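You operate a simulated robot arm through the tools that you are given. There is no shell and no other tool.

You run a simulated robot arm. Do the job below in one go: nothing can be reset, and whatever is moved stays where it is left.

Task
Put the dark box on battery, with OUT 1 and OUT 3 on.
Fine: OUT 1 and OUT 2 off before the knob turns; OUT 2 stays off.

Only the result counts: the job must be done as asked and must still hold three seconds after the hand-in. Knocking over, shifting, dropping, spilling or breaking anything else fails it.

Robot
A 7-joint arm with a three-finger gripper, fixed in place. Base frame: the origin is on the floor under the middle of its stand, x ahead of it, y to its left, z up. Lengths are in m, angles in degrees, forces in N, time in s.
It reaches about 1.342 m from its shoulder. Its first joint turns from -166.0 to 166.0 degrees. Payload 2.69 kg.
The tool frame sits at the grasp point between the pads (the TCP): z along the fingers, y along the line on which they close. The tips reach 0.03 m beyond it. The gripper opens to 0.128 m; its body begins 0.117 m behind the TCP.
Orientation is told as [roll, pitch, yaw] about the base's x, y, z axes, in that order, counted from this pose: with the fingers straight down and closing along the base's y, the tool's x points along the base's -x, its y along +y and its z along -z.

Tools
- The arm moves only by the tool step_arm. Its argument "commands" is text: rows parted by semicolons, each of 7 numbers parted by spaces: the shift along the tool's x, y, z in m, then the turn, a rotation vector about the tool's x, y, z in degrees, then the gripper command, from -1 (shut) to 1 (fully open), values between in proportion. In form: tx ty tz rx ry rz fingers; .... A call has 1 to 20 rows; each row shifts and turns the commanded pose from where the row before left it, along the tool's axes as they then stand. Each row takes 0.2 s and may step no farther than 0.05 m and 8.6 degrees from the row before; otherwise, or with a gripper value out of range, the whole call is refused. Where a pose cannot be reached the arm comes as near as it can. A force on the tool above 40 N (or 10 N above the force at the start of the call, whichever is more), or a blocked arm, ends the call early, and 0.2 s more pass. The fingers move at their own pace (about 0.127 m/s each) and stop on an object; they squeeze with about 27 N. The grip force told is the motor's: it shows also when the fingers shut on nothing. Time passes only in rows, and 0.2 s behind the last, so rows that do not move let the fingers close. The reply holds the time, the measured pose of the TCP, the force on the tool along the base axes, the opening and the grip force, in the units named above and with some noise, with the torque about the TCP (base axes, N m) and any sound that the robot's microphone picked up.
- Cameras (640 x 400 px; columns grow to the right, rows downward): "scene" is fixed at [0.2221, -0.5011, 1.1733]; the picture's right is [0.94, -0.35, 0.00], its down [-0.16, -0.41, -0.90] and it looks along [0.32, 0.84, -0.44] (base axes); focal length 359 px, centre (320, 200). "wrist" rides on the gripper at [0.058, 0.054, -0.131] in the tool frame; the picture's right is [-0.68, 0.74, 0.00], its down [-0.62, -0.57, -0.55] and it looks along [-0.40, -0.37, 0.84] (tool axes); focal length 234 px, centre (320, 200). There is no depth. A picture from a camera that has moved, and an enlarged one, comes with that camera's place and axes in the base frame and with its lens.
- snapshot(camera): a new picture of that camera. The clock stands still meanwhile.
- raise_lower(by): moves the trunk up (or, below 0, down) by that many m; the arm rides with it, the base frame stays. It gives what a move gives, with no picture.
- zoom(camera, box): a new picture of the part [left, top, right, bottom] of that camera's present view, enlarged. The clock stands still meanwhile.
- finish_job(): hands the job in; it is judged then, once.

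Places have to be worked out from the pictures, the camera data and where the tool is seen. Open the gripper and draw the arm clear of the work before you hand the job in, unless the task says otherwise.

The tools are called as name(argument=value, ...) on one line, values as JSON. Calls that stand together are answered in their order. step_arm: Moves the arm, as the interface text tells. Its arguments: {"type":"object","properties":{"commands":{"type":"string"}},"required":["commands"]} The other tools are called the same way: raise_lower (by) moves the trunk up or down; snapshot (camera) takes a picture; zoom (camera, box) takes an enlarged picture of a part of a camera's view; finish_job () hands the job in.

At the start:

```text
clock: 0.0
eef_pos: [0.4, 0.5497, 0.8971]
ee_rot: [0.0, 0.0, -0.1]
ft_force: [0.4, 0.3, -0.5]
torque: [-0.01, 0.0, 0.0]
width: 0.1279
grip_force: 0.0
trunk travel left (down, up): [-0.15, 0.2]
```

scene: 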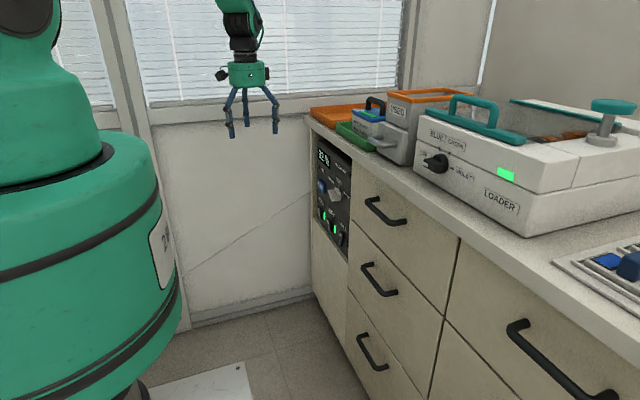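
wrist: 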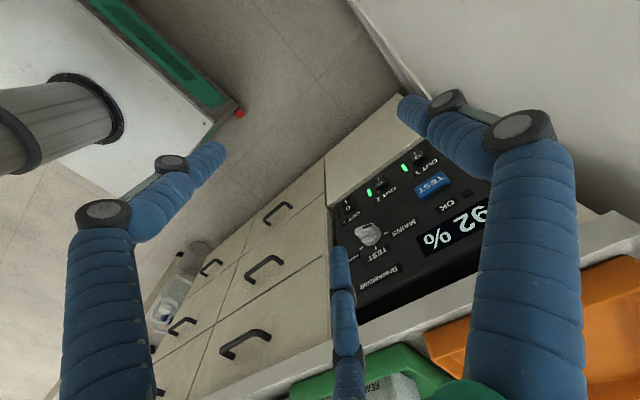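

I begin by looking closely at the dark box panel from both cameras.

zoom(camera="scene", box=[300, 130, 370, 270])

zoom(camera="wrist", box=[320, 120, 520, 320])

```text
2.86 times, centred on (335, 200) of scene
camera zoom: at [0.2221, -0.5011, 1.1733], right [0.94, -0.35, 0.0], down [-0.16, -0.41, -0.9], along [0.32, 0.84, -0.44], focal length 1026 px, centre (277, 200)
```

zoom: 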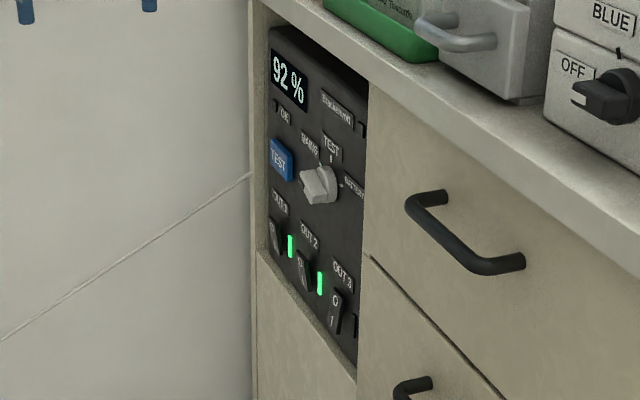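

```text
2.00 times, centred on (420, 220) of wrist
camera zoom: at [0.3423, 0.6034, 1.0286], right [0.68, 0.74, 0.0], down [0.62, -0.57, 0.55], along [0.4, -0.37, -0.84], focal length 468 px, centre (120, 160)
```

zoom: 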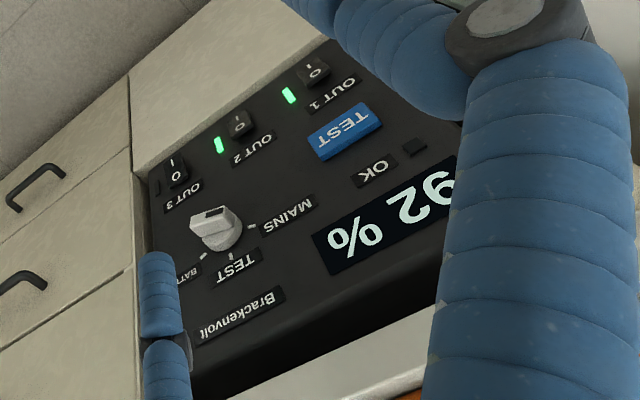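

The panel's face seems to be near x≈0.65, facing the robot (-x). The knob is at about (0.64, 0.46, 0.68) and the rockers lie in a row at z≈0.53, with OUT 1 and OUT 2 lit and OUT 3 dark. I turn the fingers to point ahead while staying well back from the cabinet.

step_arm(commands="0 0 0 0 -8.5 0 1; 0 0 0 0 -8.5 0 1; 0 0 0 0 -8.5 0 1; 0 0 0 0 -8.5 0 1; 0 0 0 0 -8.5 0 1; 0 0 0 0 -8.5 0 1; 0 0 0 0 -8.5 0 1; 0 0 0 0 -8.5 0 1; 0 0 0 0 -8.5 0 1; 0 0 0 0 -8.5 0 1; 0 0 0 0 -5 0 1")

```text
clock: 2.4
eef_pos: [0.4006, 0.5504, 0.899]
ee_rot: [146.6, -89.8, -146.6]
ft_force: [0.2, 0.6, 1.0]
torque: [-0.01, 0.01, -0.07]
width: 0.1279
grip_force: 0.0
trunk travel left (down, up): [-0.15, 0.2]
```

The orientation is reached, so I lower the TCP to about z=0.65 (tool x now points down) and draw back a little to view the panel.

step_arm(commands="0.04 0 -0.01 0 0 0 1; 0.04 0 -0.01 0 0 0 1; 0.04 0 -0.01 0 0 0 1; 0.04 0 -0.01 0 0 0 1; 0.04 0 -0.01 0 0 0 1; 0.04 0 0 0 0 0 1; 0 0 0 0 0 0 1")

snapshot(camera="wrist")

snapshot(camera="scene")

```text
clock: 4.2
eef_pos: [0.3862, 0.5411, 0.6694]
ee_rot: [94.1, -88.7, -97.8]
ft_force: [0.6, 0.0, -0.3]
torque: [-0.02, -0.02, 0.01]
width: 0.1281
grip_force: 0.0
trunk travel left (down, up): [-0.15, 0.2]
stopped in row 7: the arm was blocked; the commanded pose is now the measured one
```

```text
taken
camera wrist: at [0.2607, 0.6028, 0.6117], right [0.04, 0.72, 0.69], down [-0.59, -0.54, 0.6], along [0.81, -0.43, 0.4], focal length 234 px, centre (320, 200)
```

wrist: 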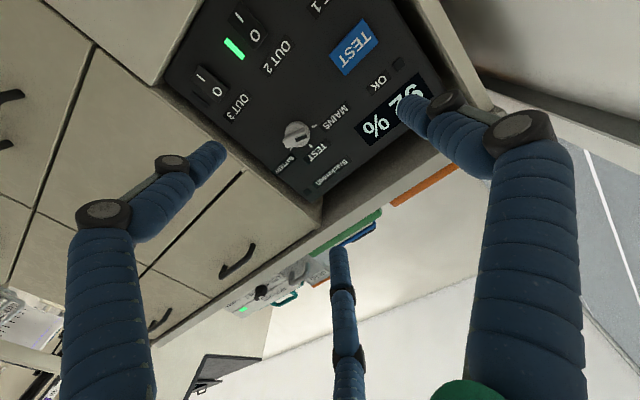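

```text
taken
```

scene: 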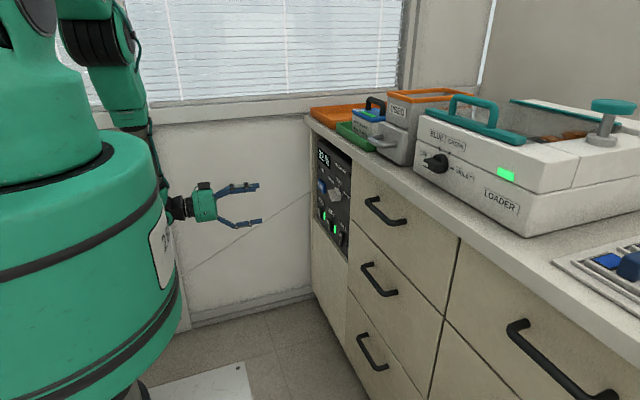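

The arm hit a limit near z=0.67, so further lowering can use the trunk. First I take a closer look at the panel from here.

zoom(camera="wrist", box=[160, 0, 440, 220])

zoom(camera="wrist", box=[240, 90, 370, 200])

```text
1.82 times, centred on (300, 110) of wrist
camera zoom: at [0.2607, 0.6028, 0.6117], right [0.04, 0.72, 0.69], down [-0.59, -0.54, 0.6], along [0.81, -0.43, 0.4], focal length 426 px, centre (356, 364)
```

zoom: 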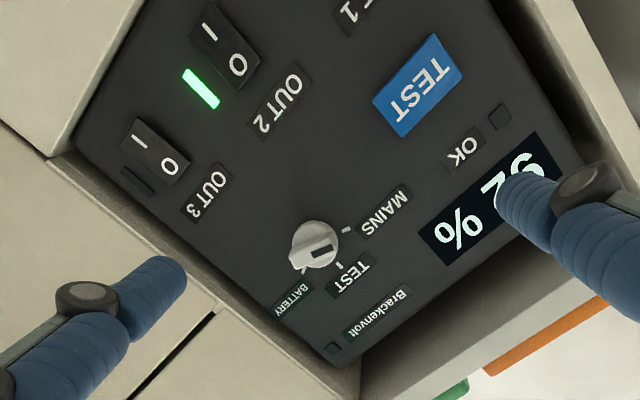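

```text
3.64 times, centred on (305, 145) of wrist
camera zoom: at [0.2607, 0.6028, 0.6117], right [0.04, 0.72, 0.69], down [-0.59, -0.54, 0.6], along [0.81, -0.43, 0.4], focal length 852 px, centre (374, 400)
```

zoom: 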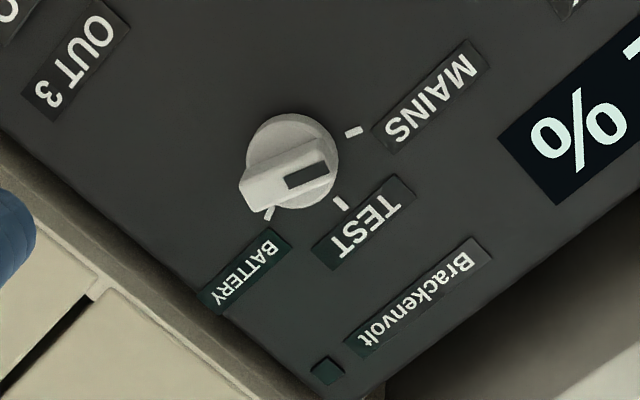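

MAINS, TEST and BATTERY ticks triangulate to a knob centre of about (y 0.463, z 0.678) with the panel face at x≈0.647. The rockers sit at y≈0.623/0.525/0.427, z≈0.531, with "O" at the top. I close the fingers and lower the trunk to bring the hand to rocker height without folding the arm further.

step_arm(commands="0 0 0 0 0 0 -1; 0 0 0 0 0 0 -1; 0 0 0 0 0 0 -1; 0 0 0 0 0 0 -1")

raise_lower(by=-0.12)

snapshot(camera="wrist")

snapshot(camera="scene")

```text
clock: 5.2
eef_pos: [0.3868, 0.5391, 0.6692]
ee_rot: [94.2, -88.7, -97.9]
ft_force: [-0.3, 0.1, 0.1]
torque: [0.02, -0.01, -0.04]
width: 0.0024
grip_force: 26.6
trunk travel left (down, up): [-0.15, 0.2]
```

```text
clock: 6.7
eef_pos: [0.3864, 0.5419, 0.5479]
ee_rot: [94.3, -88.7, -97.9]
ft_force: [0.0, 0.2, 0.4]
torque: [-0.04, 0.01, 0.01]
width: 0.0023
grip_force: 27.0
trunk travel left (down, up): [-0.03, 0.32]
```

```text
taken
camera wrist: at [0.2601, 0.6026, 0.4916], right [0.04, 0.72, 0.69], down [-0.59, -0.54, 0.6], along [0.81, -0.43, 0.4], focal length 234 px, centre (320, 200)
```

wrist: 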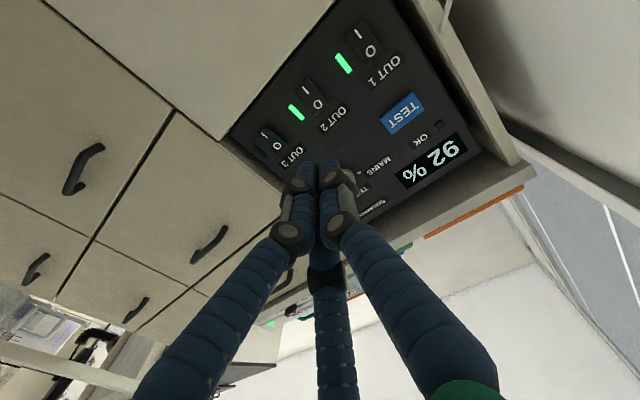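

```text
taken
```

scene: 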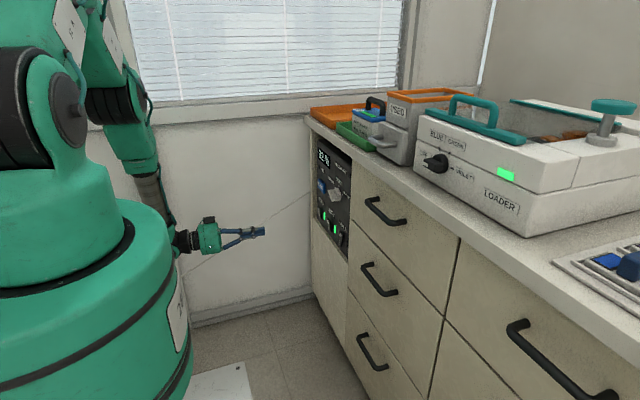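

The fingers now form a narrow bundle at rocker height. I zoom on the tips and the rockers to fix their positions.

zoom(camera="wrist", box=[230, 10, 470, 220])

zoom(camera="wrist", box=[250, 20, 400, 160])

zoom(camera="scene", box=[200, 180, 360, 280])

```text
1.90 times, centred on (350, 115) of wrist
camera zoom: at [0.2601, 0.6026, 0.4916], right [0.04, 0.72, 0.69], down [-0.59, -0.54, 0.6], along [0.81, -0.43, 0.4], focal length 446 px, centre (263, 362)
```

zoom: 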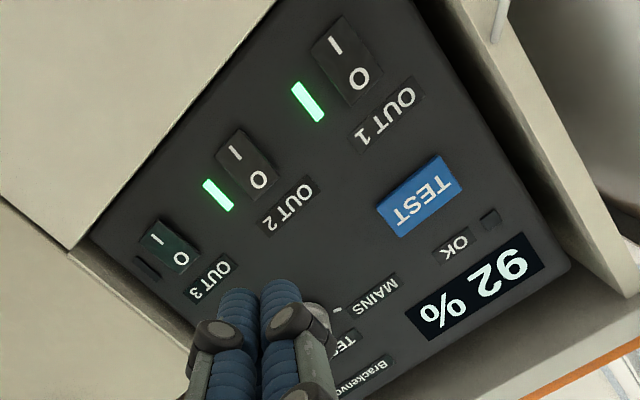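

```text
2.86 times, centred on (325, 90) of wrist
camera zoom: at [0.2601, 0.6026, 0.4916], right [0.04, 0.72, 0.69], down [-0.59, -0.54, 0.6], along [0.81, -0.43, 0.4], focal length 669 px, centre (306, 514)
```

zoom: 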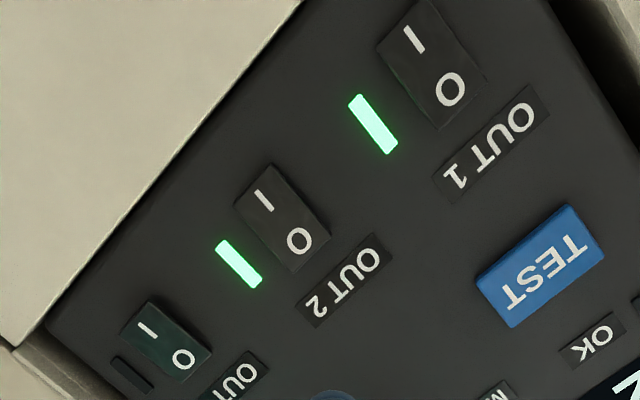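

```text
4.00 times, centred on (280, 230) of scene
camera zoom: at [0.2221, -0.5011, 1.1733], right [0.94, -0.35, 0.0], down [-0.16, -0.41, -0.9], along [0.32, 0.84, -0.44], focal length 1437 px, centre (480, 80)
```

zoom: 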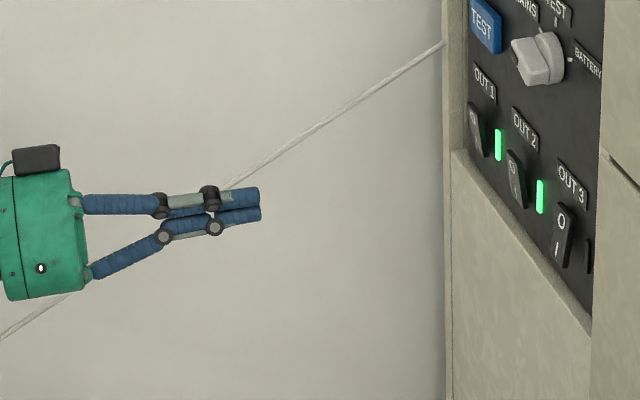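

Measured rockers: OUT 1 at y≈0.624, OUT 2 at 0.526, OUT 3 at 0.426, centre z≈0.531, with "O" at z≈0.545. The wall is near y≈0.72, so I yaw the hand about 18° toward +y to keep the gripper body clear of it.

step_arm(commands="0 0 0 -6.2 0 0 -1; 0 0 0 -6.2 0 0 -1; 0 0 0 -6.2 0 0 -1; 0 0 0 0 0 0 -1")

zoom(camera="wrist", box=[200, 0, 520, 200])

```text
clock: 7.7
eef_pos: [0.3838, 0.5433, 0.5476]
ee_rot: [112.6, -88.7, -97.3]
ft_force: [0.4, 0.1, 0.1]
torque: [-0.04, -0.01, -0.02]
width: 0.0023
grip_force: 26.8
trunk travel left (down, up): [-0.03, 0.32]
```

```text
2.00 times, centred on (360, 100) of wrist
camera zoom: at [0.2449, 0.5598, 0.4907], right [-0.2, 0.7, 0.69], down [-0.38, -0.7, 0.6], along [0.9, -0.15, 0.4], focal length 468 px, centre (240, 400)
```

zoom: 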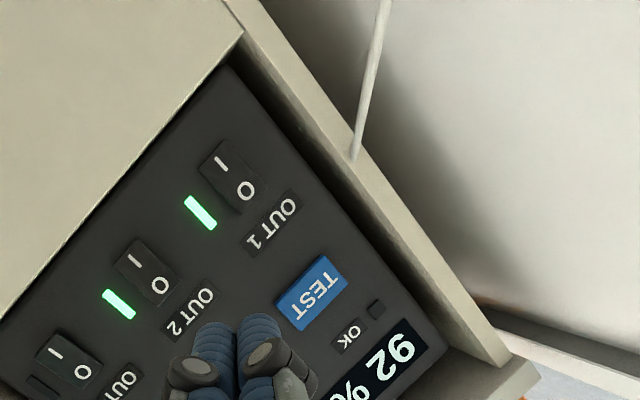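

The hand now points 15° to the left of +x with tool x straight down. I move to a standoff in front of OUT 1's upper half, with the tips about 5 cm from it.

step_arm(commands="-0.0012 0.0048 0.0378 0 0 0 -1; -0.0012 0.0048 0.0378 0 0 0 -1; -0.0012 0.0048 0.0378 0 0 0 -1; -0.0012 0.0048 0.0378 0 0 0 -1; -0.0012 0.0048 0.0378 0 0 0 -1; 0 0 0 0 0 0 -1")

zoom(camera="wrist", box=[160, 0, 480, 200])

zoom(camera="scene", box=[220, 130, 380, 280])

```text
clock: 9.1
eef_pos: [0.5601, 0.6135, 0.557]
ee_rot: [112.8, -88.6, -97.6]
ft_force: [-0.3, 0.3, -1.0]
torque: [0.0, 0.01, 0.01]
width: 0.0023
grip_force: 27.6
trunk travel left (down, up): [-0.03, 0.32]
```

```text
2.00 times, centred on (320, 100) of wrist
camera zoom: at [0.4201, 0.6313, 0.499], right [-0.19, 0.7, 0.69], down [-0.38, -0.7, 0.6], along [0.9, -0.15, 0.4], focal length 468 px, centre (320, 400)
```

zoom: 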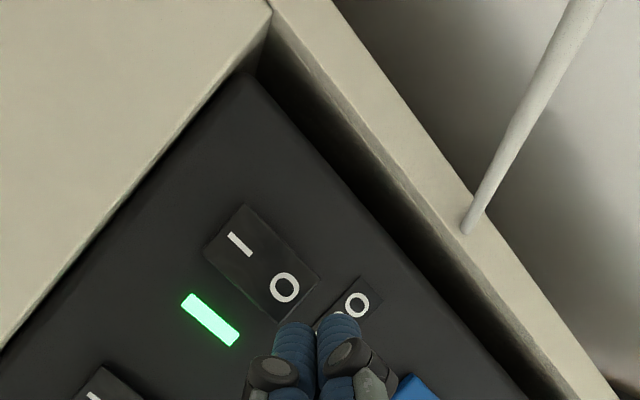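

```text
2.67 times, centred on (300, 205) of scene
camera zoom: at [0.2221, -0.5011, 1.1733], right [0.94, -0.35, 0.0], down [-0.16, -0.41, -0.9], along [0.32, 0.84, -0.44], focal length 958 px, centre (373, 187)
```

zoom: 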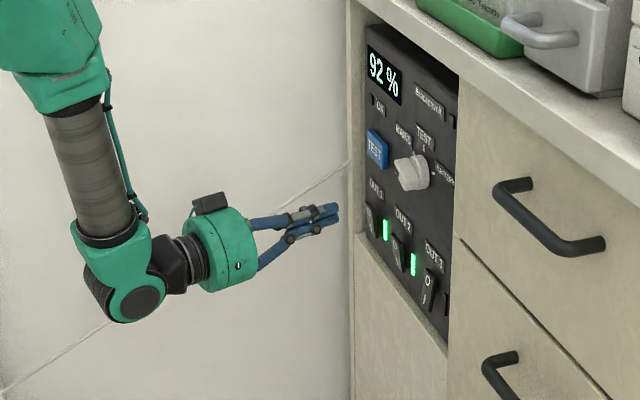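

The view confirms OUT 1's "O" at about (0.64, 0.624, 0.544). I trim the height slightly and ease forward along base +x in small steps to press the upper half.

step_arm(commands="0.004 -0.001 0.0135 0 0 0 -1; 0 -0.0034 0.0126 0 0 0 -1; 0 -0.0034 0.0126 0 0 0 -1; 0 -0.001 0.0039 0 0 0 -1; 0 -0.001 0.0039 0 0 0 -1; 0 -0.001 0.0039 0 0 0 -1; 0 0 0 0 0 0 -1")

zoom(camera="wrist", box=[160, 0, 480, 200])

```text
clock: 10.7
eef_pos: [0.6118, 0.6181, 0.5528]
ee_rot: [113.0, -88.7, -97.8]
ft_force: [-6.6, 0.6, 0.8]
torque: [-0.02, 0.04, -0.02]
width: 0.0021
grip_force: 26.6
trunk travel left (down, up): [-0.03, 0.32]
```

```text
2.00 times, centred on (320, 100) of wrist
camera zoom: at [0.4722, 0.6352, 0.4948], right [-0.2, 0.7, 0.69], down [-0.38, -0.7, 0.6], along [0.9, -0.15, 0.4], focal length 468 px, centre (320, 400)
```

zoom: 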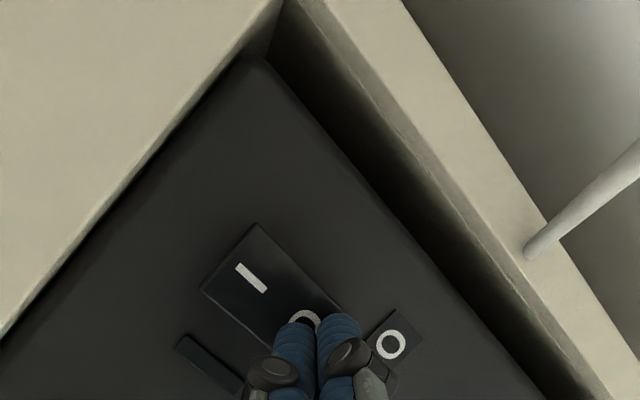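

OUT 1's lamp has gone dark with a 6.6 N contact. I press a few more millimetres to seat it, back off and check.

step_arm(commands="0 -0.0008 0.0029 0 0 0 -1; 0 0 0 0 0 0 -1; 0 0.0053 -0.0193 0 0 0 -1; 0 0.008 -0.029 0 0 0 -1; 0 0 0 0 0 0 -1")

zoom(camera="wrist", box=[100, 0, 480, 240])

zoom(camera="scene", box=[290, 130, 380, 280])

```text
clock: 11.1
eef_pos: [0.6118, 0.6197, 0.5528]
ee_rot: [113.3, -88.8, -97.8]
ft_force: [-14.0, -0.1, 4.9]
torque: [-0.02, 0.08, -0.08]
width: 0.0022
grip_force: 27.2
trunk travel left (down, up): [-0.03, 0.32]
stopped in row 2: the force on the tool passed its limit at 45 N (the readings are from after the stop); the commanded pose is now the measured one
```

```text
1.67 times, centred on (290, 120) of wrist
camera zoom: at [0.472, 0.6352, 0.4938], right [-0.2, 0.7, 0.69], down [-0.38, -0.7, 0.6], along [0.9, -0.14, 0.4], focal length 390 px, centre (370, 333)
```

zoom: 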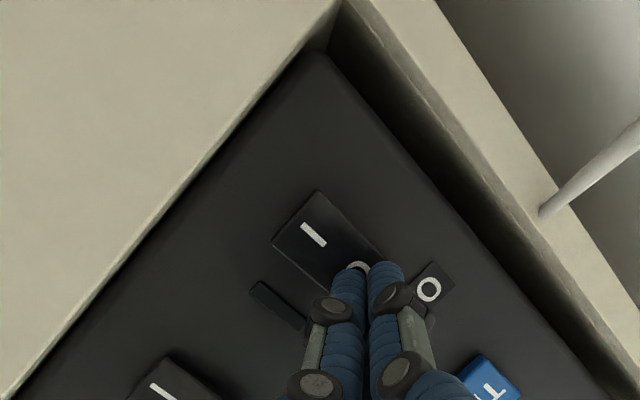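

```text
2.67 times, centred on (335, 205) of scene
camera zoom: at [0.2221, -0.5011, 1.1733], right [0.94, -0.35, 0.0], down [-0.16, -0.41, -0.9], along [0.32, 0.84, -0.44], focal length 958 px, centre (280, 187)
```

zoom: 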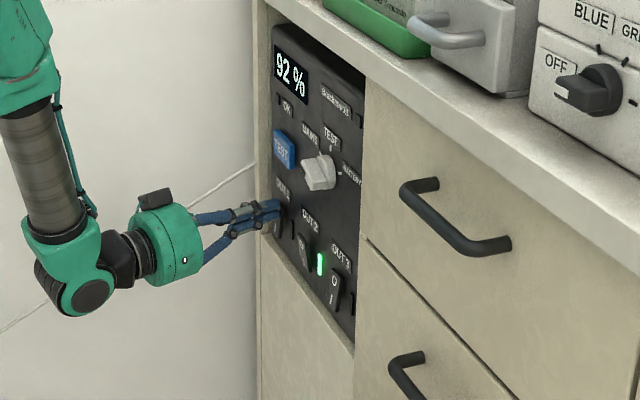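

OUT 1 is off and the rocker is at its end stop. I draw back 5 cm along -x, then shift to the front of OUT 2's upper half.

step_arm(commands="0 0.0066 -0.0241 0 0 0 -1; 0 0.0066 -0.0241 0 0 0 -1; 0 -0.0328 -0.0088 0 0 0 -1; 0 -0.0328 -0.0088 0 0 0 -1; 0 -0.0328 -0.0088 0 0 0 -1; 0 0 0 0 0 0 -1")

zoom(camera="wrist", box=[160, 0, 480, 200])

```text
clock: 12.5
eef_pos: [0.563, 0.5164, 0.5504]
ee_rot: [113.4, -88.8, -98.2]
ft_force: [0.6, 0.2, -0.6]
torque: [0.0, -0.02, -0.03]
width: 0.0021
grip_force: 27.7
trunk travel left (down, up): [-0.03, 0.32]
```

```text
2.00 times, centred on (320, 100) of wrist
camera zoom: at [0.4234, 0.5337, 0.4923], right [-0.2, 0.7, 0.69], down [-0.38, -0.7, 0.6], along [0.9, -0.15, 0.4], focal length 468 px, centre (320, 400)
```

zoom: 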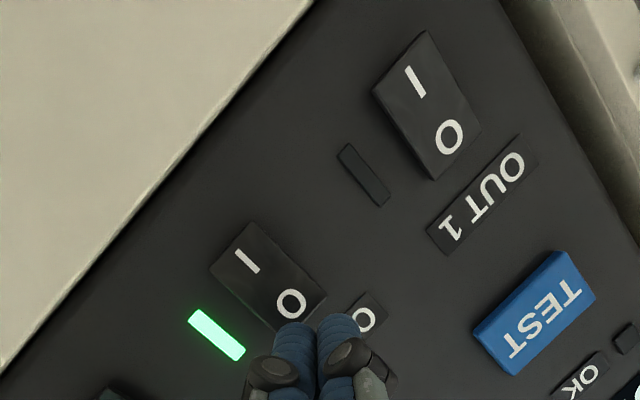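

OUT 1 stays off, and OUT 2's "O" is straight ahead. I press it the same way, stopping at the same depth, then withdraw.

step_arm(commands="-0.002 -0.0034 0.0126 0 0 0 -1; 0 -0.0034 0.0126 0 0 0 -1; 0 -0.0034 0.0126 0 0 0 -1; 0 -0.001 0.0039 0 0 0 -1; 0 -0.001 0.0039 0 0 0 -1; 0 -0.0005 0.0018 0 0 0 -1; 0 0 0 0 0 0 -1")

zoom(camera="wrist", box=[160, 0, 480, 200])

```text
clock: 14.1
eef_pos: [0.6107, 0.516, 0.5512]
ee_rot: [113.1, -88.7, -97.8]
ft_force: [-6.5, 0.9, 2.0]
torque: [0.0, 0.03, 0.01]
width: 0.0024
grip_force: 26.8
trunk travel left (down, up): [-0.03, 0.32]
```

```text
2.00 times, centred on (320, 100) of wrist
camera zoom: at [0.472, 0.5333, 0.4939], right [-0.2, 0.7, 0.69], down [-0.38, -0.7, 0.6], along [0.9, -0.14, 0.4], focal length 468 px, centre (320, 400)
```

zoom: 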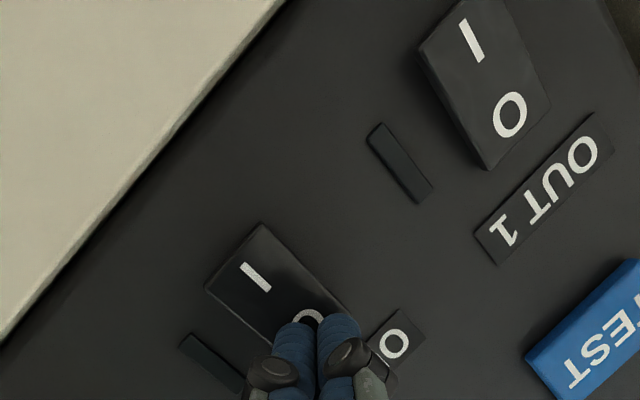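

OUT 2's lamp is now off as well. I draw back well clear of the panel and check that both stay off.

step_arm(commands="0 0.0066 -0.0241 0 0 0 -1; 0 0.0106 -0.0386 0 0 0 -1; 0 0.0106 -0.0386 0 0 0 -1; 0 0.0066 -0.0241 0 0 0 -1; 0 0 0 0 0 0 -1")

zoom(camera="wrist", box=[140, 0, 460, 200])

```text
clock: 15.3
eef_pos: [0.4823, 0.5138, 0.5519]
ee_rot: [113.8, -89.0, -98.4]
ft_force: [0.1, 0.1, -0.3]
torque: [0.03, -0.01, 0.01]
width: 0.0021
grip_force: 27.2
trunk travel left (down, up): [-0.03, 0.32]
```

```text
2.00 times, centred on (300, 100) of wrist
camera zoom: at [0.3424, 0.5323, 0.4944], right [-0.2, 0.7, 0.69], down [-0.38, -0.7, 0.6], along [0.9, -0.15, 0.4], focal length 468 px, centre (360, 400)
```

zoom: 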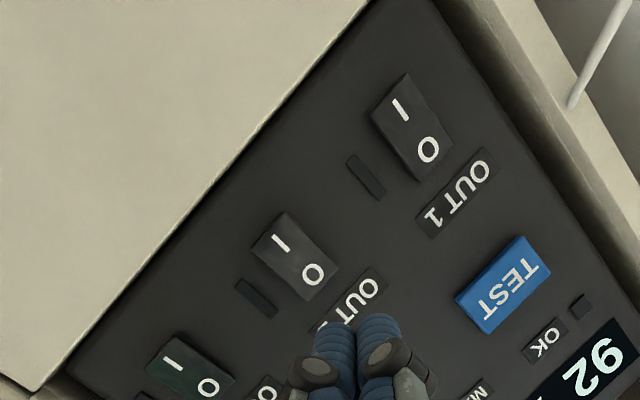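

All three outputs are dark now. I remove the yaw and raise the hand to the knob axis at a standoff (TCP near 0.49, 0.463, 0.678), opening the fingers partway.

step_arm(commands="0 0 0 7.5 0 0 -1; 0 0 0 7.5 0 0 -1; -0.0315 -0.0128 0.002 0 0 0 -1; -0.0315 -0.0128 0.002 0 0 0 0.25; -0.0315 -0.0128 0.002 0 0 0 0.25; -0.0315 -0.0128 0.002 0 0 0 0.25; 0 0 0 0 0 0 0.25; 0 0 0 0 0 0 0.25")

snapshot(camera="wrist")

zoom(camera="scene", box=[220, 100, 380, 250])

```text
clock: 17.1
eef_pos: [0.4897, 0.4604, 0.6767]
ee_rot: [97.8, -88.8, -97.4]
ft_force: [-0.3, 0.0, -0.6]
torque: [0.03, -0.01, -0.01]
width: 0.0799
grip_force: 0.0
trunk travel left (down, up): [-0.03, 0.32]
```

```text
taken
camera wrist: at [0.3594, 0.5152, 0.619], right [-0.01, 0.72, 0.69], down [-0.55, -0.58, 0.6], along [0.84, -0.37, 0.4], focal length 234 px, centre (320, 200)
```

wrist: 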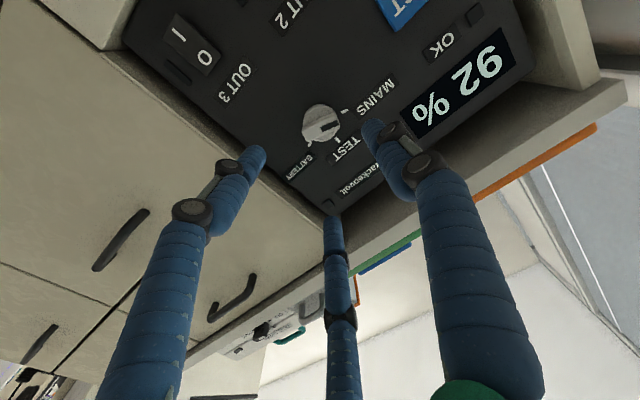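

```text
2.67 times, centred on (300, 175) of scene
camera zoom: at [0.2221, -0.5011, 1.1733], right [0.94, -0.35, 0.0], down [-0.16, -0.41, -0.9], along [0.32, 0.84, -0.44], focal length 958 px, centre (373, 267)
```

zoom: 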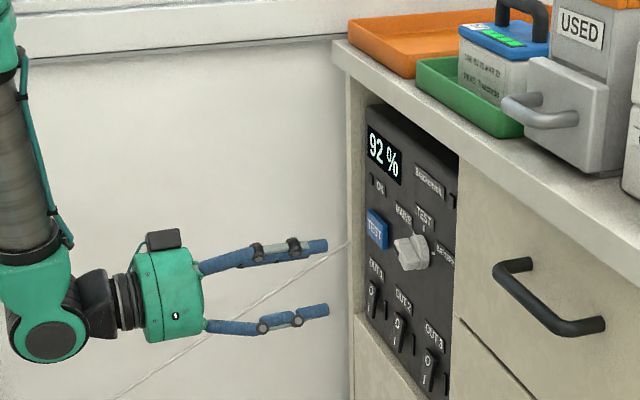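

Now a closer look at the knob from here to fix its centre, bar direction and protrusion.

zoom(camera="wrist", box=[260, 70, 400, 180])

zoom(camera="scene", box=[305, 150, 355, 190])

```text
3.64 times, centred on (330, 125) of wrist
camera zoom: at [0.3594, 0.5152, 0.619], right [-0.01, 0.72, 0.69], down [-0.55, -0.58, 0.6], along [0.84, -0.37, 0.4], focal length 852 px, centre (284, 473)
```

zoom: 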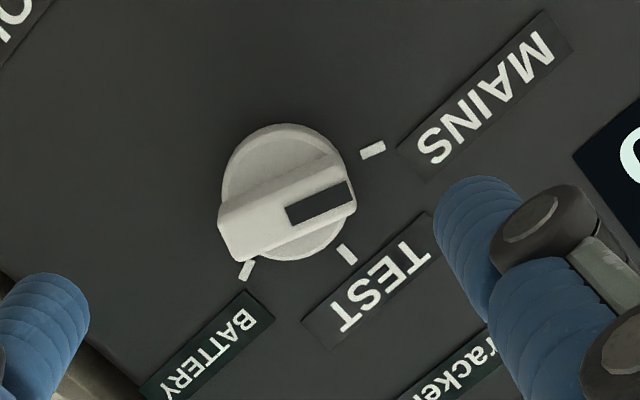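

```text
10.00 times, centred on (330, 170) of scene
camera zoom: at [0.2221, -0.5011, 1.1733], right [0.94, -0.35, 0.0], down [-0.16, -0.41, -0.9], along [0.32, 0.84, -0.44], focal length 3592 px, centre (220, 500)
```

zoom: 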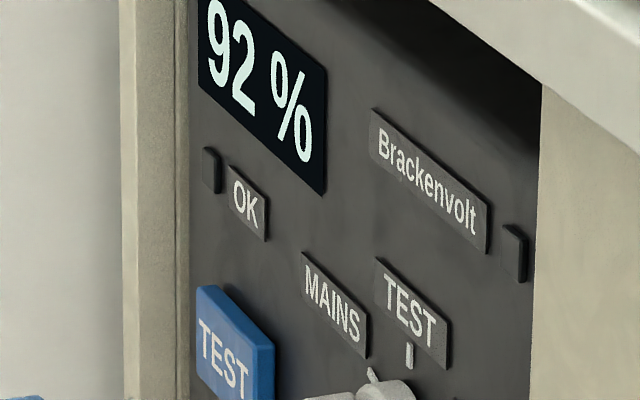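

The knob centre comes out at about (y 0.466, z 0.676). The bar front is at x≈0.617 and points 70° left of vertical (MAINS), with BATTERY 70° right, so it needs about +140° about +x. Before engaging, I test that the wrist can roll to +72°.

step_arm(commands="0 0 0 0 0 8 0.25; 0 0 0 0 0 8 0.25; 0 0 0 0 0 8 0.25; 0 0 0 0 0 8 0.25; 0 0 0 0 0 8 0.25; 0 0 0 0 0 8 0.25; 0 0 0 0 0 8 0.25; 0 0 0 0 0 8 0.25; 0 0 0 0 0 8 0.25; 0 0 0 0 0 0 0.25")

snapshot(camera="wrist")

```text
clock: 18.6
eef_pos: [0.5394, 0.6482, 0.692]
ee_rot: [87.8, -59.0, -90.3]
ft_force: [-4.3, -16.1, 3.0]
torque: [0.11, 0.49, 2.68]
width: 0.0799
grip_force: 0.1
out of reach, approached as far as the arm can: row 1, 2, 3, 4, 5, 6, 7
trunk travel left (down, up): [-0.03, 0.32]
stopped in row 7: the force on the tool passed its limit at 180 N (the readings are from after the stop); the commanded pose is now the measured one
```

```text
taken
camera wrist: at [0.4113, 0.7282, 0.6731], right [0.03, 0.28, 0.96], down [-0.57, -0.78, 0.25], along [0.82, -0.56, 0.14], focal length 234 px, centre (320, 200)
```

wrist: 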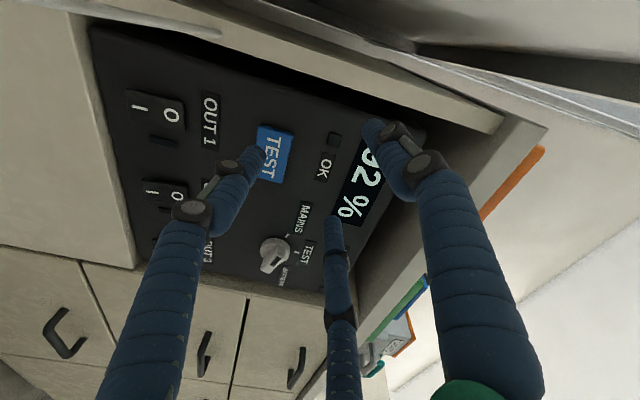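

The positive roll is beyond the wrist's range, and the arm wandered toward the wall and touched it. I look at the scene before backing out carefully.

snapshot(camera="scene")

zoom(camera="scene", box=[220, 100, 400, 260])

```text
taken
```

scene: 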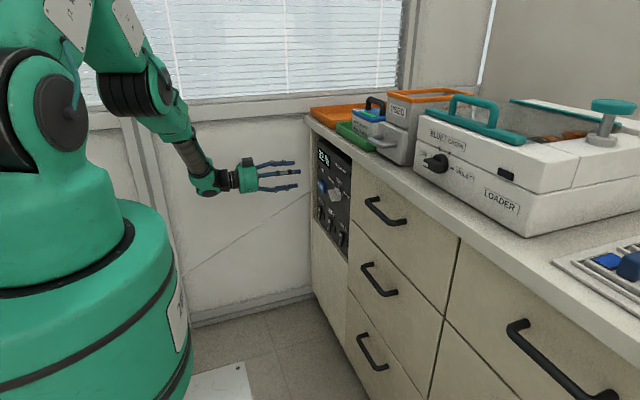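

```text
2.50 times, centred on (310, 180) of scene
camera zoom: at [0.2221, -0.5011, 1.1733], right [0.94, -0.35, 0.0], down [-0.16, -0.41, -0.9], along [0.32, 0.84, -0.44], focal length 898 px, centre (345, 250)
```

zoom: 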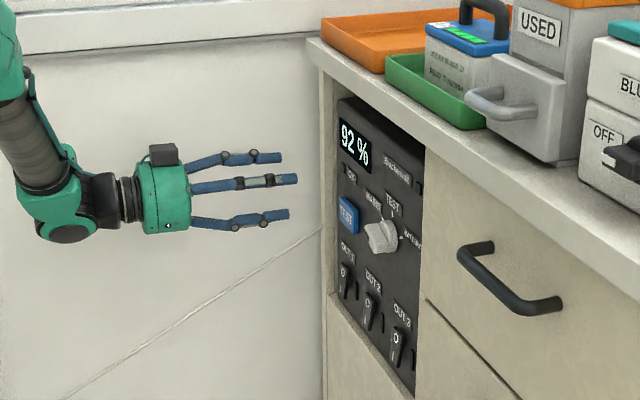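

Nothing else has moved; the camera side of the gripper is against the wall. I move away from it (base −y and −x) first, then roll back in the negative direction, which is where the wrist has range.

step_arm(commands="-0.0172 -0.0291 -0.0157 0 0 0 0.25; -0.0172 -0.0291 -0.0157 0 0 0 0.25; -0.0172 -0.0291 -0.0157 0 0 0 0.25; 0 0 0 0 0 -8 0.25; 0 0 0 0 0 -8 0.25; 0 0 0 0 0 -8 0.25; 0 0 0 0 0 -7 0.25; 0 0 0 0 0 0 0.25")

snapshot(camera="wrist")

```text
clock: 19.5
eef_pos: [0.5405, 0.6495, 0.6951]
ee_rot: [87.7, -63.5, -90.1]
ft_force: [-1.1, -13.8, 4.2]
torque: [0.17, 0.69, 2.34]
width: 0.08
grip_force: 0.0
out of reach, approached as far as the arm can: row 1, 2, 3
trunk travel left (down, up): [-0.03, 0.32]
stopped in row 4: the force on the tool passed its limit at 60 N (the readings are from after the stop); the commanded pose is now the measured one
```

```text
taken
camera wrist: at [0.4124, 0.7276, 0.6694], right [0.03, 0.36, 0.93], down [-0.57, -0.76, 0.31], along [0.82, -0.54, 0.18], focal length 234 px, centre (320, 200)
```

wrist: 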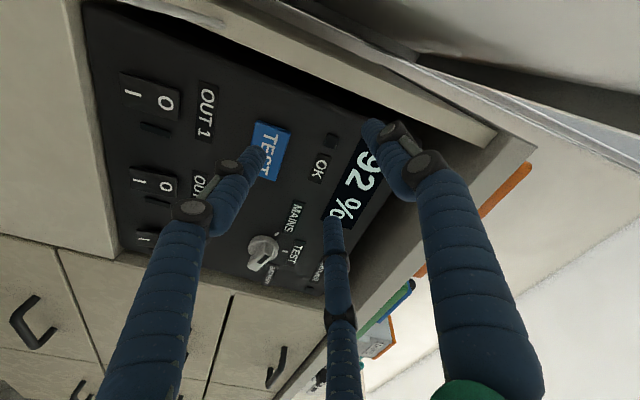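

Still touching, since the roll itself is what's out of reach. I undo the roll first in small steps, with a slight yaw that swings the gripper body away from the wall.

step_arm(commands="0 0 0 -2 0 -5 0.25; 0 -0.004 0 -2 0 -5 0.25")

```text
clock: 20.1
eef_pos: [0.5407, 0.6469, 0.6936]
ee_rot: [91.7, -73.4, -90.2]
ft_force: [0.2, -0.4, 1.1]
torque: [0.03, -0.03, -0.01]
width: 0.0799
grip_force: 0.1
trunk travel left (down, up): [-0.03, 0.32]
```

Contact is released. I continue unrolling while moving gently away from the wall.

step_arm(commands="-0.003 -0.01 0 0 0 -7 0.25; -0.001 -0.02 -0.01 0 0 -7 0.25; 0 -0.03 -0.02 0 0 -5 0.25; 0 -0.03 -0.02 0 0 -5 0.25; 0 0 0 0 0 0 0.25")

snapshot(camera="wrist")

```text
clock: 21.3
eef_pos: [0.492, 0.5556, 0.6906]
ee_rot: [-93.2, -82.5, 94.8]
ft_force: [-1.1, 1.3, 0.7]
torque: [-0.04, -0.01, -0.01]
width: 0.0801
grip_force: 0.1
trunk travel left (down, up): [-0.03, 0.32]
```

```text
taken
camera wrist: at [0.3615, 0.597, 0.6253], right [-0.03, 0.82, 0.57], down [-0.54, -0.49, 0.68], along [0.84, -0.29, 0.46], focal length 234 px, centre (320, 200)
```

wrist: 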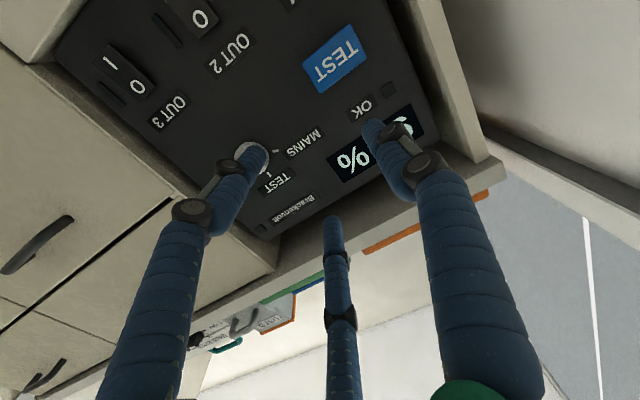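

Free of the wall now. I return to the knob axis and roll in the negative direction in stages, checking reach each time.

step_arm(commands="0.009 -0.0291 -0.0008 0 0 0 0.25; 0.009 -0.0291 -0.0008 0 0 0 0.25; 0.009 -0.0291 -0.0008 0 0 0 0.25; 0 0 0 0 0 -8 0.25; 0 0 0 0 0 -8 0.25; 0 0 0 0 0 -8 0.25; 0 0 0 0 0 -8 0.25; 0 0 0 0 0 -8 0.25; 0 0 0 0 0 0 0.25")

```text
clock: 23.3
eef_pos: [0.4923, 0.4656, 0.6752]
ee_rot: [-90.6, -42.4, 91.8]
ft_force: [-1.1, 0.2, -0.1]
torque: [0.0, 0.02, -0.02]
width: 0.08
grip_force: 0.1
trunk travel left (down, up): [-0.03, 0.32]
```

The roll is at −48° with the position held. I continue rolling negative.

step_arm(commands="0 0 0 0 0 -8 0.25; 0 0 0 0 0 -8 0.25; 0 0 0 0 0 -8 0.25; 0 0 0 0 0 -8 0.25; 0 0 0 0 0 -8 0.25; 0 0 0 0 0 -8 0.25; 0 0 0 0 0 -8 0.25; 0 0 0 0 0 -8 0.25; 0 0 0 0 0 0 0.25")

snapshot(camera="wrist")

```text
clock: 25.3
eef_pos: [0.4923, 0.4651, 0.6762]
ee_rot: [-90.5, 21.5, 91.3]
ft_force: [-0.1, 0.1, 0.2]
torque: [0.01, 0.0, -0.04]
width: 0.0798
grip_force: 0.0
trunk travel left (down, up): [-0.03, 0.32]
```

```text
taken
camera wrist: at [0.3646, 0.3866, 0.6467], right [0.0, 0.36, -0.93], down [-0.57, 0.77, 0.3], along [0.82, 0.53, 0.2], focal length 234 px, centre (320, 200)
```

wrist: 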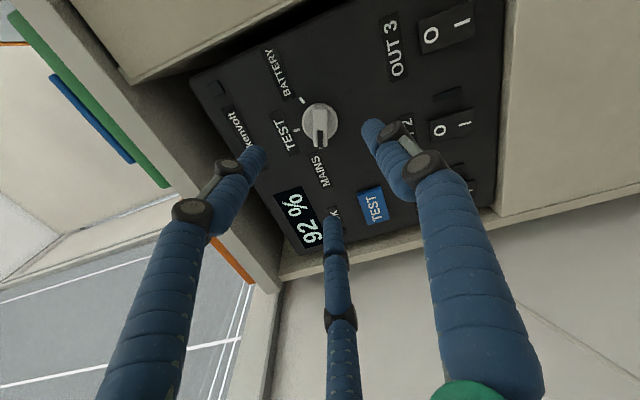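

Roll −112° is fine (this would be the end orientation at BATTERY). I go on toward −250°, checking midway.

step_arm(commands="0 0 0 0 0 -8 0.25; 0 0 0 0 0 -8 0.25; 0 0 0 0 0 -8 0.25; 0 0 0 0 0 -8 0.25; 0 0 0 0 0 -8 0.25; 0 0 0 0 0 -8 0.25; 0 0 0 0 0 -8 0.25; 0 0 0 0 0 -8 0.25; 0 0 0 0 0 0 0.25")

```text
clock: 27.3
eef_pos: [0.4933, 0.4657, 0.6753]
ee_rot: [-95.6, 85.5, 85.8]
ft_force: [0.0, 0.6, 0.7]
torque: [-0.02, -0.02, 0.02]
width: 0.0801
grip_force: 0.1
trunk travel left (down, up): [-0.03, 0.32]
```

Roll −176° with no trouble; I continue a few steps at a time.

step_arm(commands="0 0 0 0 0 -8 0.25; 0 0 0 0 0 -8 0.25; 0 0 0 0 0 -8 0.25; 0 0 0 0 0 -8 0.25; 0 0 0 0 0 0 0.25")

```text
clock: 28.5
eef_pos: [0.4927, 0.4644, 0.6759]
ee_rot: [90.9, 62.5, -87.8]
ft_force: [0.4, 0.3, -1.1]
torque: [0.01, 0.0, 0.03]
width: 0.0801
grip_force: 0.0
trunk travel left (down, up): [-0.03, 0.32]
```

step_arm(commands="0 0 0 0 0 -8 0.25; 0 0 0 0 0 -8 0.25; 0 0 0 0 0 -8 0.25; 0 0 0 0 0 -8 0.25; 0 0 0 0 0 -8 0.25; 0 0 0 0 0 0 0.25")

snapshot(camera="wrist")

zoom(camera="scene", box=[220, 100, 400, 260])

```text
clock: 29.9
eef_pos: [0.4927, 0.4655, 0.6758]
ee_rot: [90.6, 22.4, -88.2]
ft_force: [0.0, 0.1, -0.1]
torque: [0.05, 0.01, 0.0]
width: 0.0801
grip_force: 0.1
trunk travel left (down, up): [-0.03, 0.32]
```

```text
taken
camera wrist: at [0.3608, 0.4943, 0.7469], right [0.02, -0.91, 0.42], down [-0.53, -0.37, -0.76], along [0.85, -0.21, -0.49], focal length 234 px, centre (320, 200)
```

wrist: 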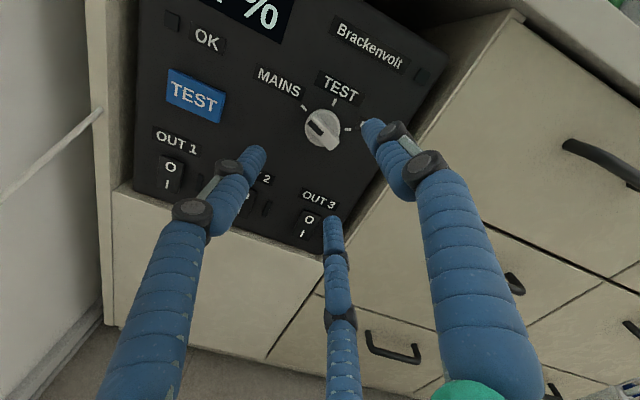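

```text
2.50 times, centred on (310, 180) of scene
camera zoom: at [0.2221, -0.5011, 1.1733], right [0.94, -0.35, 0.0], down [-0.16, -0.41, -0.9], along [0.32, 0.84, -0.44], focal length 898 px, centre (345, 250)
```

zoom: 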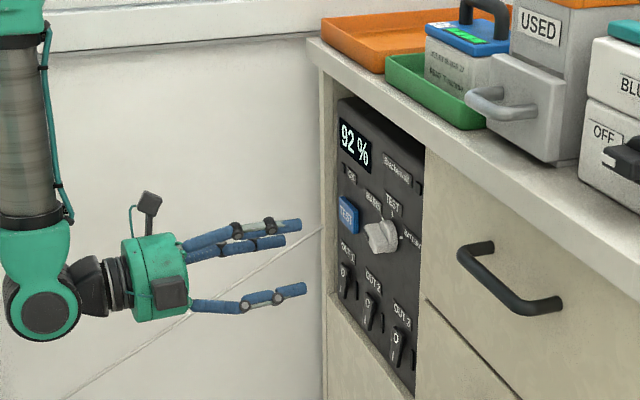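

Roll −248° is reached: tool x now lies along the bar (about 22° above horizontal toward +y), and the view is upright. I zoom on the knob to confirm alignment.

zoom(camera="wrist", box=[240, 50, 400, 180])

```text
3.08 times, centred on (320, 115) of wrist
camera zoom: at [0.3608, 0.4943, 0.7469], right [0.02, -0.91, 0.42], down [-0.53, -0.37, -0.76], along [0.85, -0.21, -0.49], focal length 720 px, centre (320, 462)
```

zoom: 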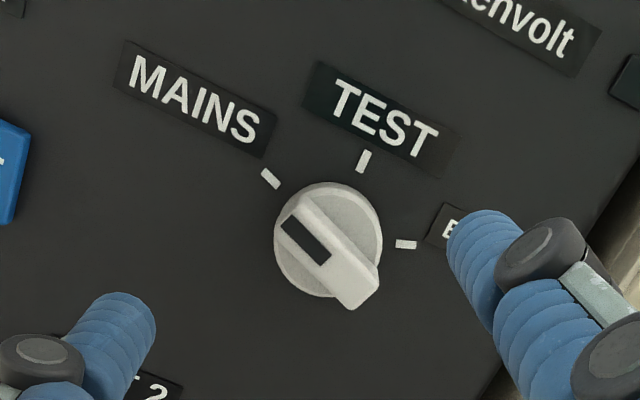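

Alignment is good: TCP y/z (0.4655, 0.676) against a knob centre of about (0.465, 0.677). I advance straight in until the tips sit around the bar, still short of the panel.

step_arm(commands="-0.0006 0.0003 0.0272 0 0 0 0.25; -0.0006 0.0003 0.0272 0 0 0 0.25; -0.0006 0.0003 0.0272 0 0 0 0.25; -0.0004 0 0.015 0 0 0 0.25; -0.0002 0 0.010 0 0 0 0.25; 0 0 0 0 0 0 0.25")

zoom(camera="wrist", box=[220, 60, 400, 240])

zoom(camera="scene", box=[290, 130, 370, 210])

```text
clock: 31.3
eef_pos: [0.5993, 0.4635, 0.6756]
ee_rot: [90.5, 22.6, -88.4]
ft_force: [0.2, 0.6, -0.1]
torque: [-0.03, -0.03, 0.03]
width: 0.0801
grip_force: 0.1
trunk travel left (down, up): [-0.03, 0.32]
```

```text
2.22 times, centred on (310, 150) of wrist
camera zoom: at [0.4676, 0.4938, 0.7474], right [0.02, -0.91, 0.42], down [-0.53, -0.37, -0.76], along [0.85, -0.21, -0.49], focal length 520 px, centre (342, 311)
```

zoom: 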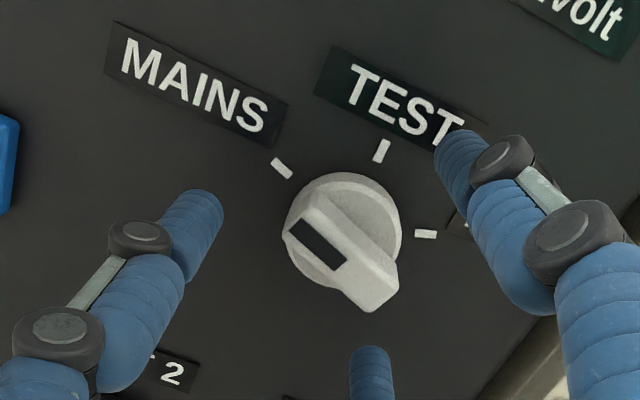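

```text
5.00 times, centred on (330, 170) of scene
camera zoom: at [0.2221, -0.5011, 1.1733], right [0.94, -0.35, 0.0], down [-0.16, -0.41, -0.9], along [0.32, 0.84, -0.44], focal length 1796 px, centre (270, 350)
```

zoom: 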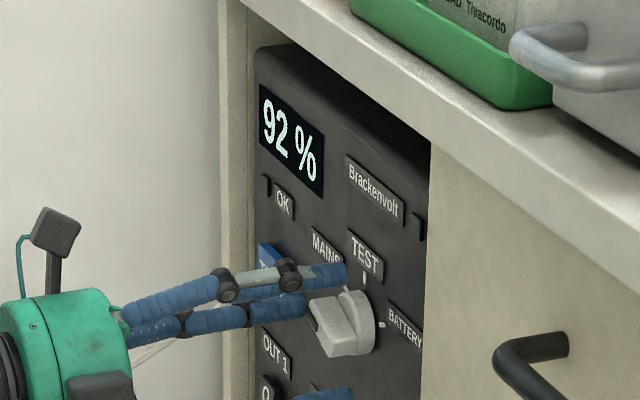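

The tips reach x≈0.629, overlapping the bar by about a centimetre. I close the fingers gradually and watch the forces.

step_arm(commands="0 0 0 0 0 0 -0.1; 0 0 0 0 0 0 -0.2; 0 0 0 0 0 0 -0.3; 0 0 0 0 0 0 -0.3")

zoom(camera="wrist", box=[220, 60, 400, 240])

```text
clock: 32.3
eef_pos: [0.5993, 0.4648, 0.676]
ee_rot: [90.5, 22.7, -88.3]
ft_force: [-1.5, 0.4, -0.3]
torque: [0.03, 0.0, 0.0]
width: 0.0449
grip_force: 0.0
trunk travel left (down, up): [-0.03, 0.32]
```

```text
2.22 times, centred on (310, 150) of wrist
camera zoom: at [0.4675, 0.4938, 0.7476], right [0.02, -0.91, 0.42], down [-0.53, -0.37, -0.76], along [0.85, -0.21, -0.49], focal length 520 px, centre (342, 311)
```

zoom: 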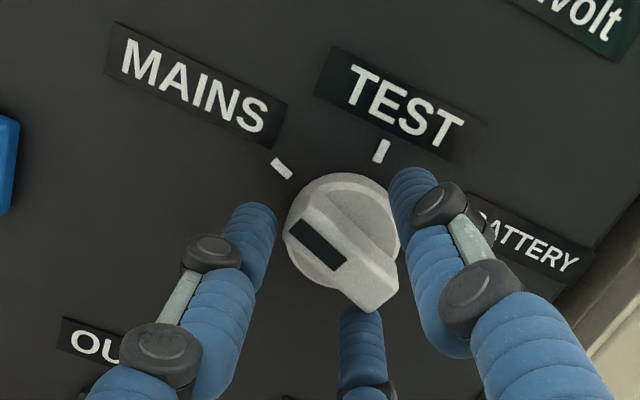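

Still no contact at 45 mm. I close further in small steps.

step_arm(commands="0 0 0 0 0 0 -0.4; 0 0 0 0 0 0 -0.5; 0 0 0 0 0 0 -0.5")

zoom(camera="wrist", box=[220, 60, 400, 240])

```text
clock: 33.1
eef_pos: [0.599, 0.4652, 0.6753]
ee_rot: [90.3, 22.5, -88.4]
ft_force: [-1.2, 8.2, -21.2]
torque: [-0.03, 0.55, 0.3]
width: 0.0397
grip_force: 5.7
trunk travel left (down, up): [-0.03, 0.32]
```

```text
2.22 times, centred on (310, 150) of wrist
camera zoom: at [0.4674, 0.494, 0.7459], right [0.02, -0.91, 0.42], down [-0.54, -0.37, -0.76], along [0.84, -0.21, -0.49], focal length 520 px, centre (342, 311)
```

zoom: 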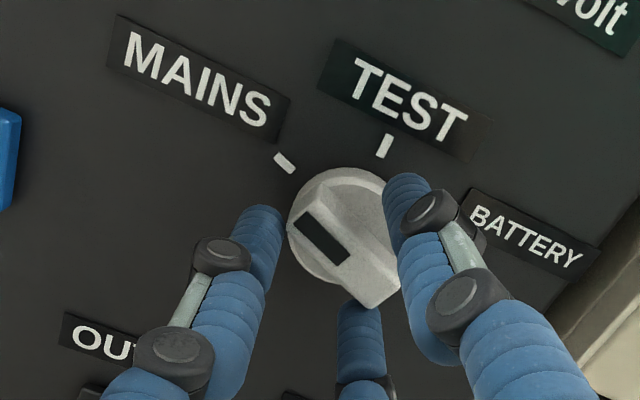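

As expected, the two paired fingers touch the bar first (22 N sideways) while the single one is still clear. I reopen slightly, shift 5 mm along −tool y so all three meet the bar, and close again.

step_arm(commands="0 0 0 0 0 0 -0.3; 0 -0.005 0 0 0 0 -0.3; 0 0 0 0 0 0 -0.45; 0 0 0 0 0 0 -0.55; 0 0 0 0 0 0 -0.6; 0 0 0 0 0 0 -0.6")

zoom(camera="wrist", box=[220, 60, 400, 240])

```text
clock: 34.5
eef_pos: [0.5994, 0.468, 0.6704]
ee_rot: [90.4, 22.6, -88.4]
ft_force: [0.4, 3.2, -6.4]
torque: [0.01, 0.17, 0.11]
width: 0.0284
grip_force: 2.1
trunk travel left (down, up): [-0.03, 0.32]
```

```text
2.22 times, centred on (310, 150) of wrist
camera zoom: at [0.4673, 0.4964, 0.7428], right [0.02, -0.91, 0.42], down [-0.53, -0.37, -0.76], along [0.85, -0.21, -0.49], focal length 520 px, centre (342, 311)
```

zoom: 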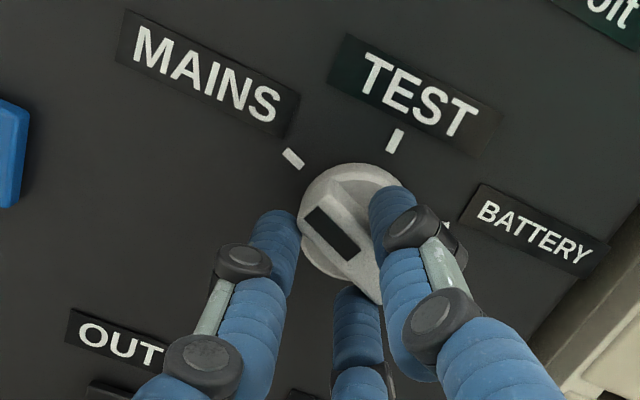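

Nearly balanced at 28 mm with only 7 N sideways. I shift another 1.5 mm and let the fingers close fully on the bar.

step_arm(commands="0 -0.0015 0 0 0 0 -0.6; 0 0 0 0 0 0 -0.7; 0 0 0 0 0 0 -0.7")

zoom(camera="wrist", box=[240, 60, 400, 220])

```text
clock: 35.3
eef_pos: [0.5988, 0.4681, 0.6718]
ee_rot: [90.4, 22.7, -88.3]
ft_force: [0.5, -0.2, 0.1]
torque: [-0.05, -0.08, -0.09]
width: 0.0258
grip_force: 45.3
trunk travel left (down, up): [-0.03, 0.32]
```

```text
2.50 times, centred on (320, 140) of wrist
camera zoom: at [0.4675, 0.4968, 0.7423], right [0.02, -0.91, 0.42], down [-0.53, -0.37, -0.76], along [0.85, -0.21, -0.49], focal length 585 px, centre (320, 350)
```

zoom: 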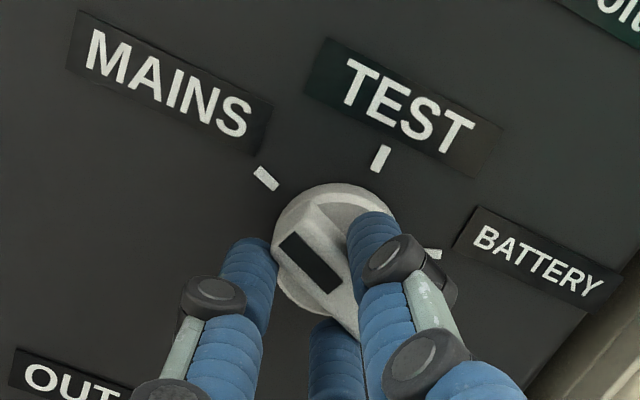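

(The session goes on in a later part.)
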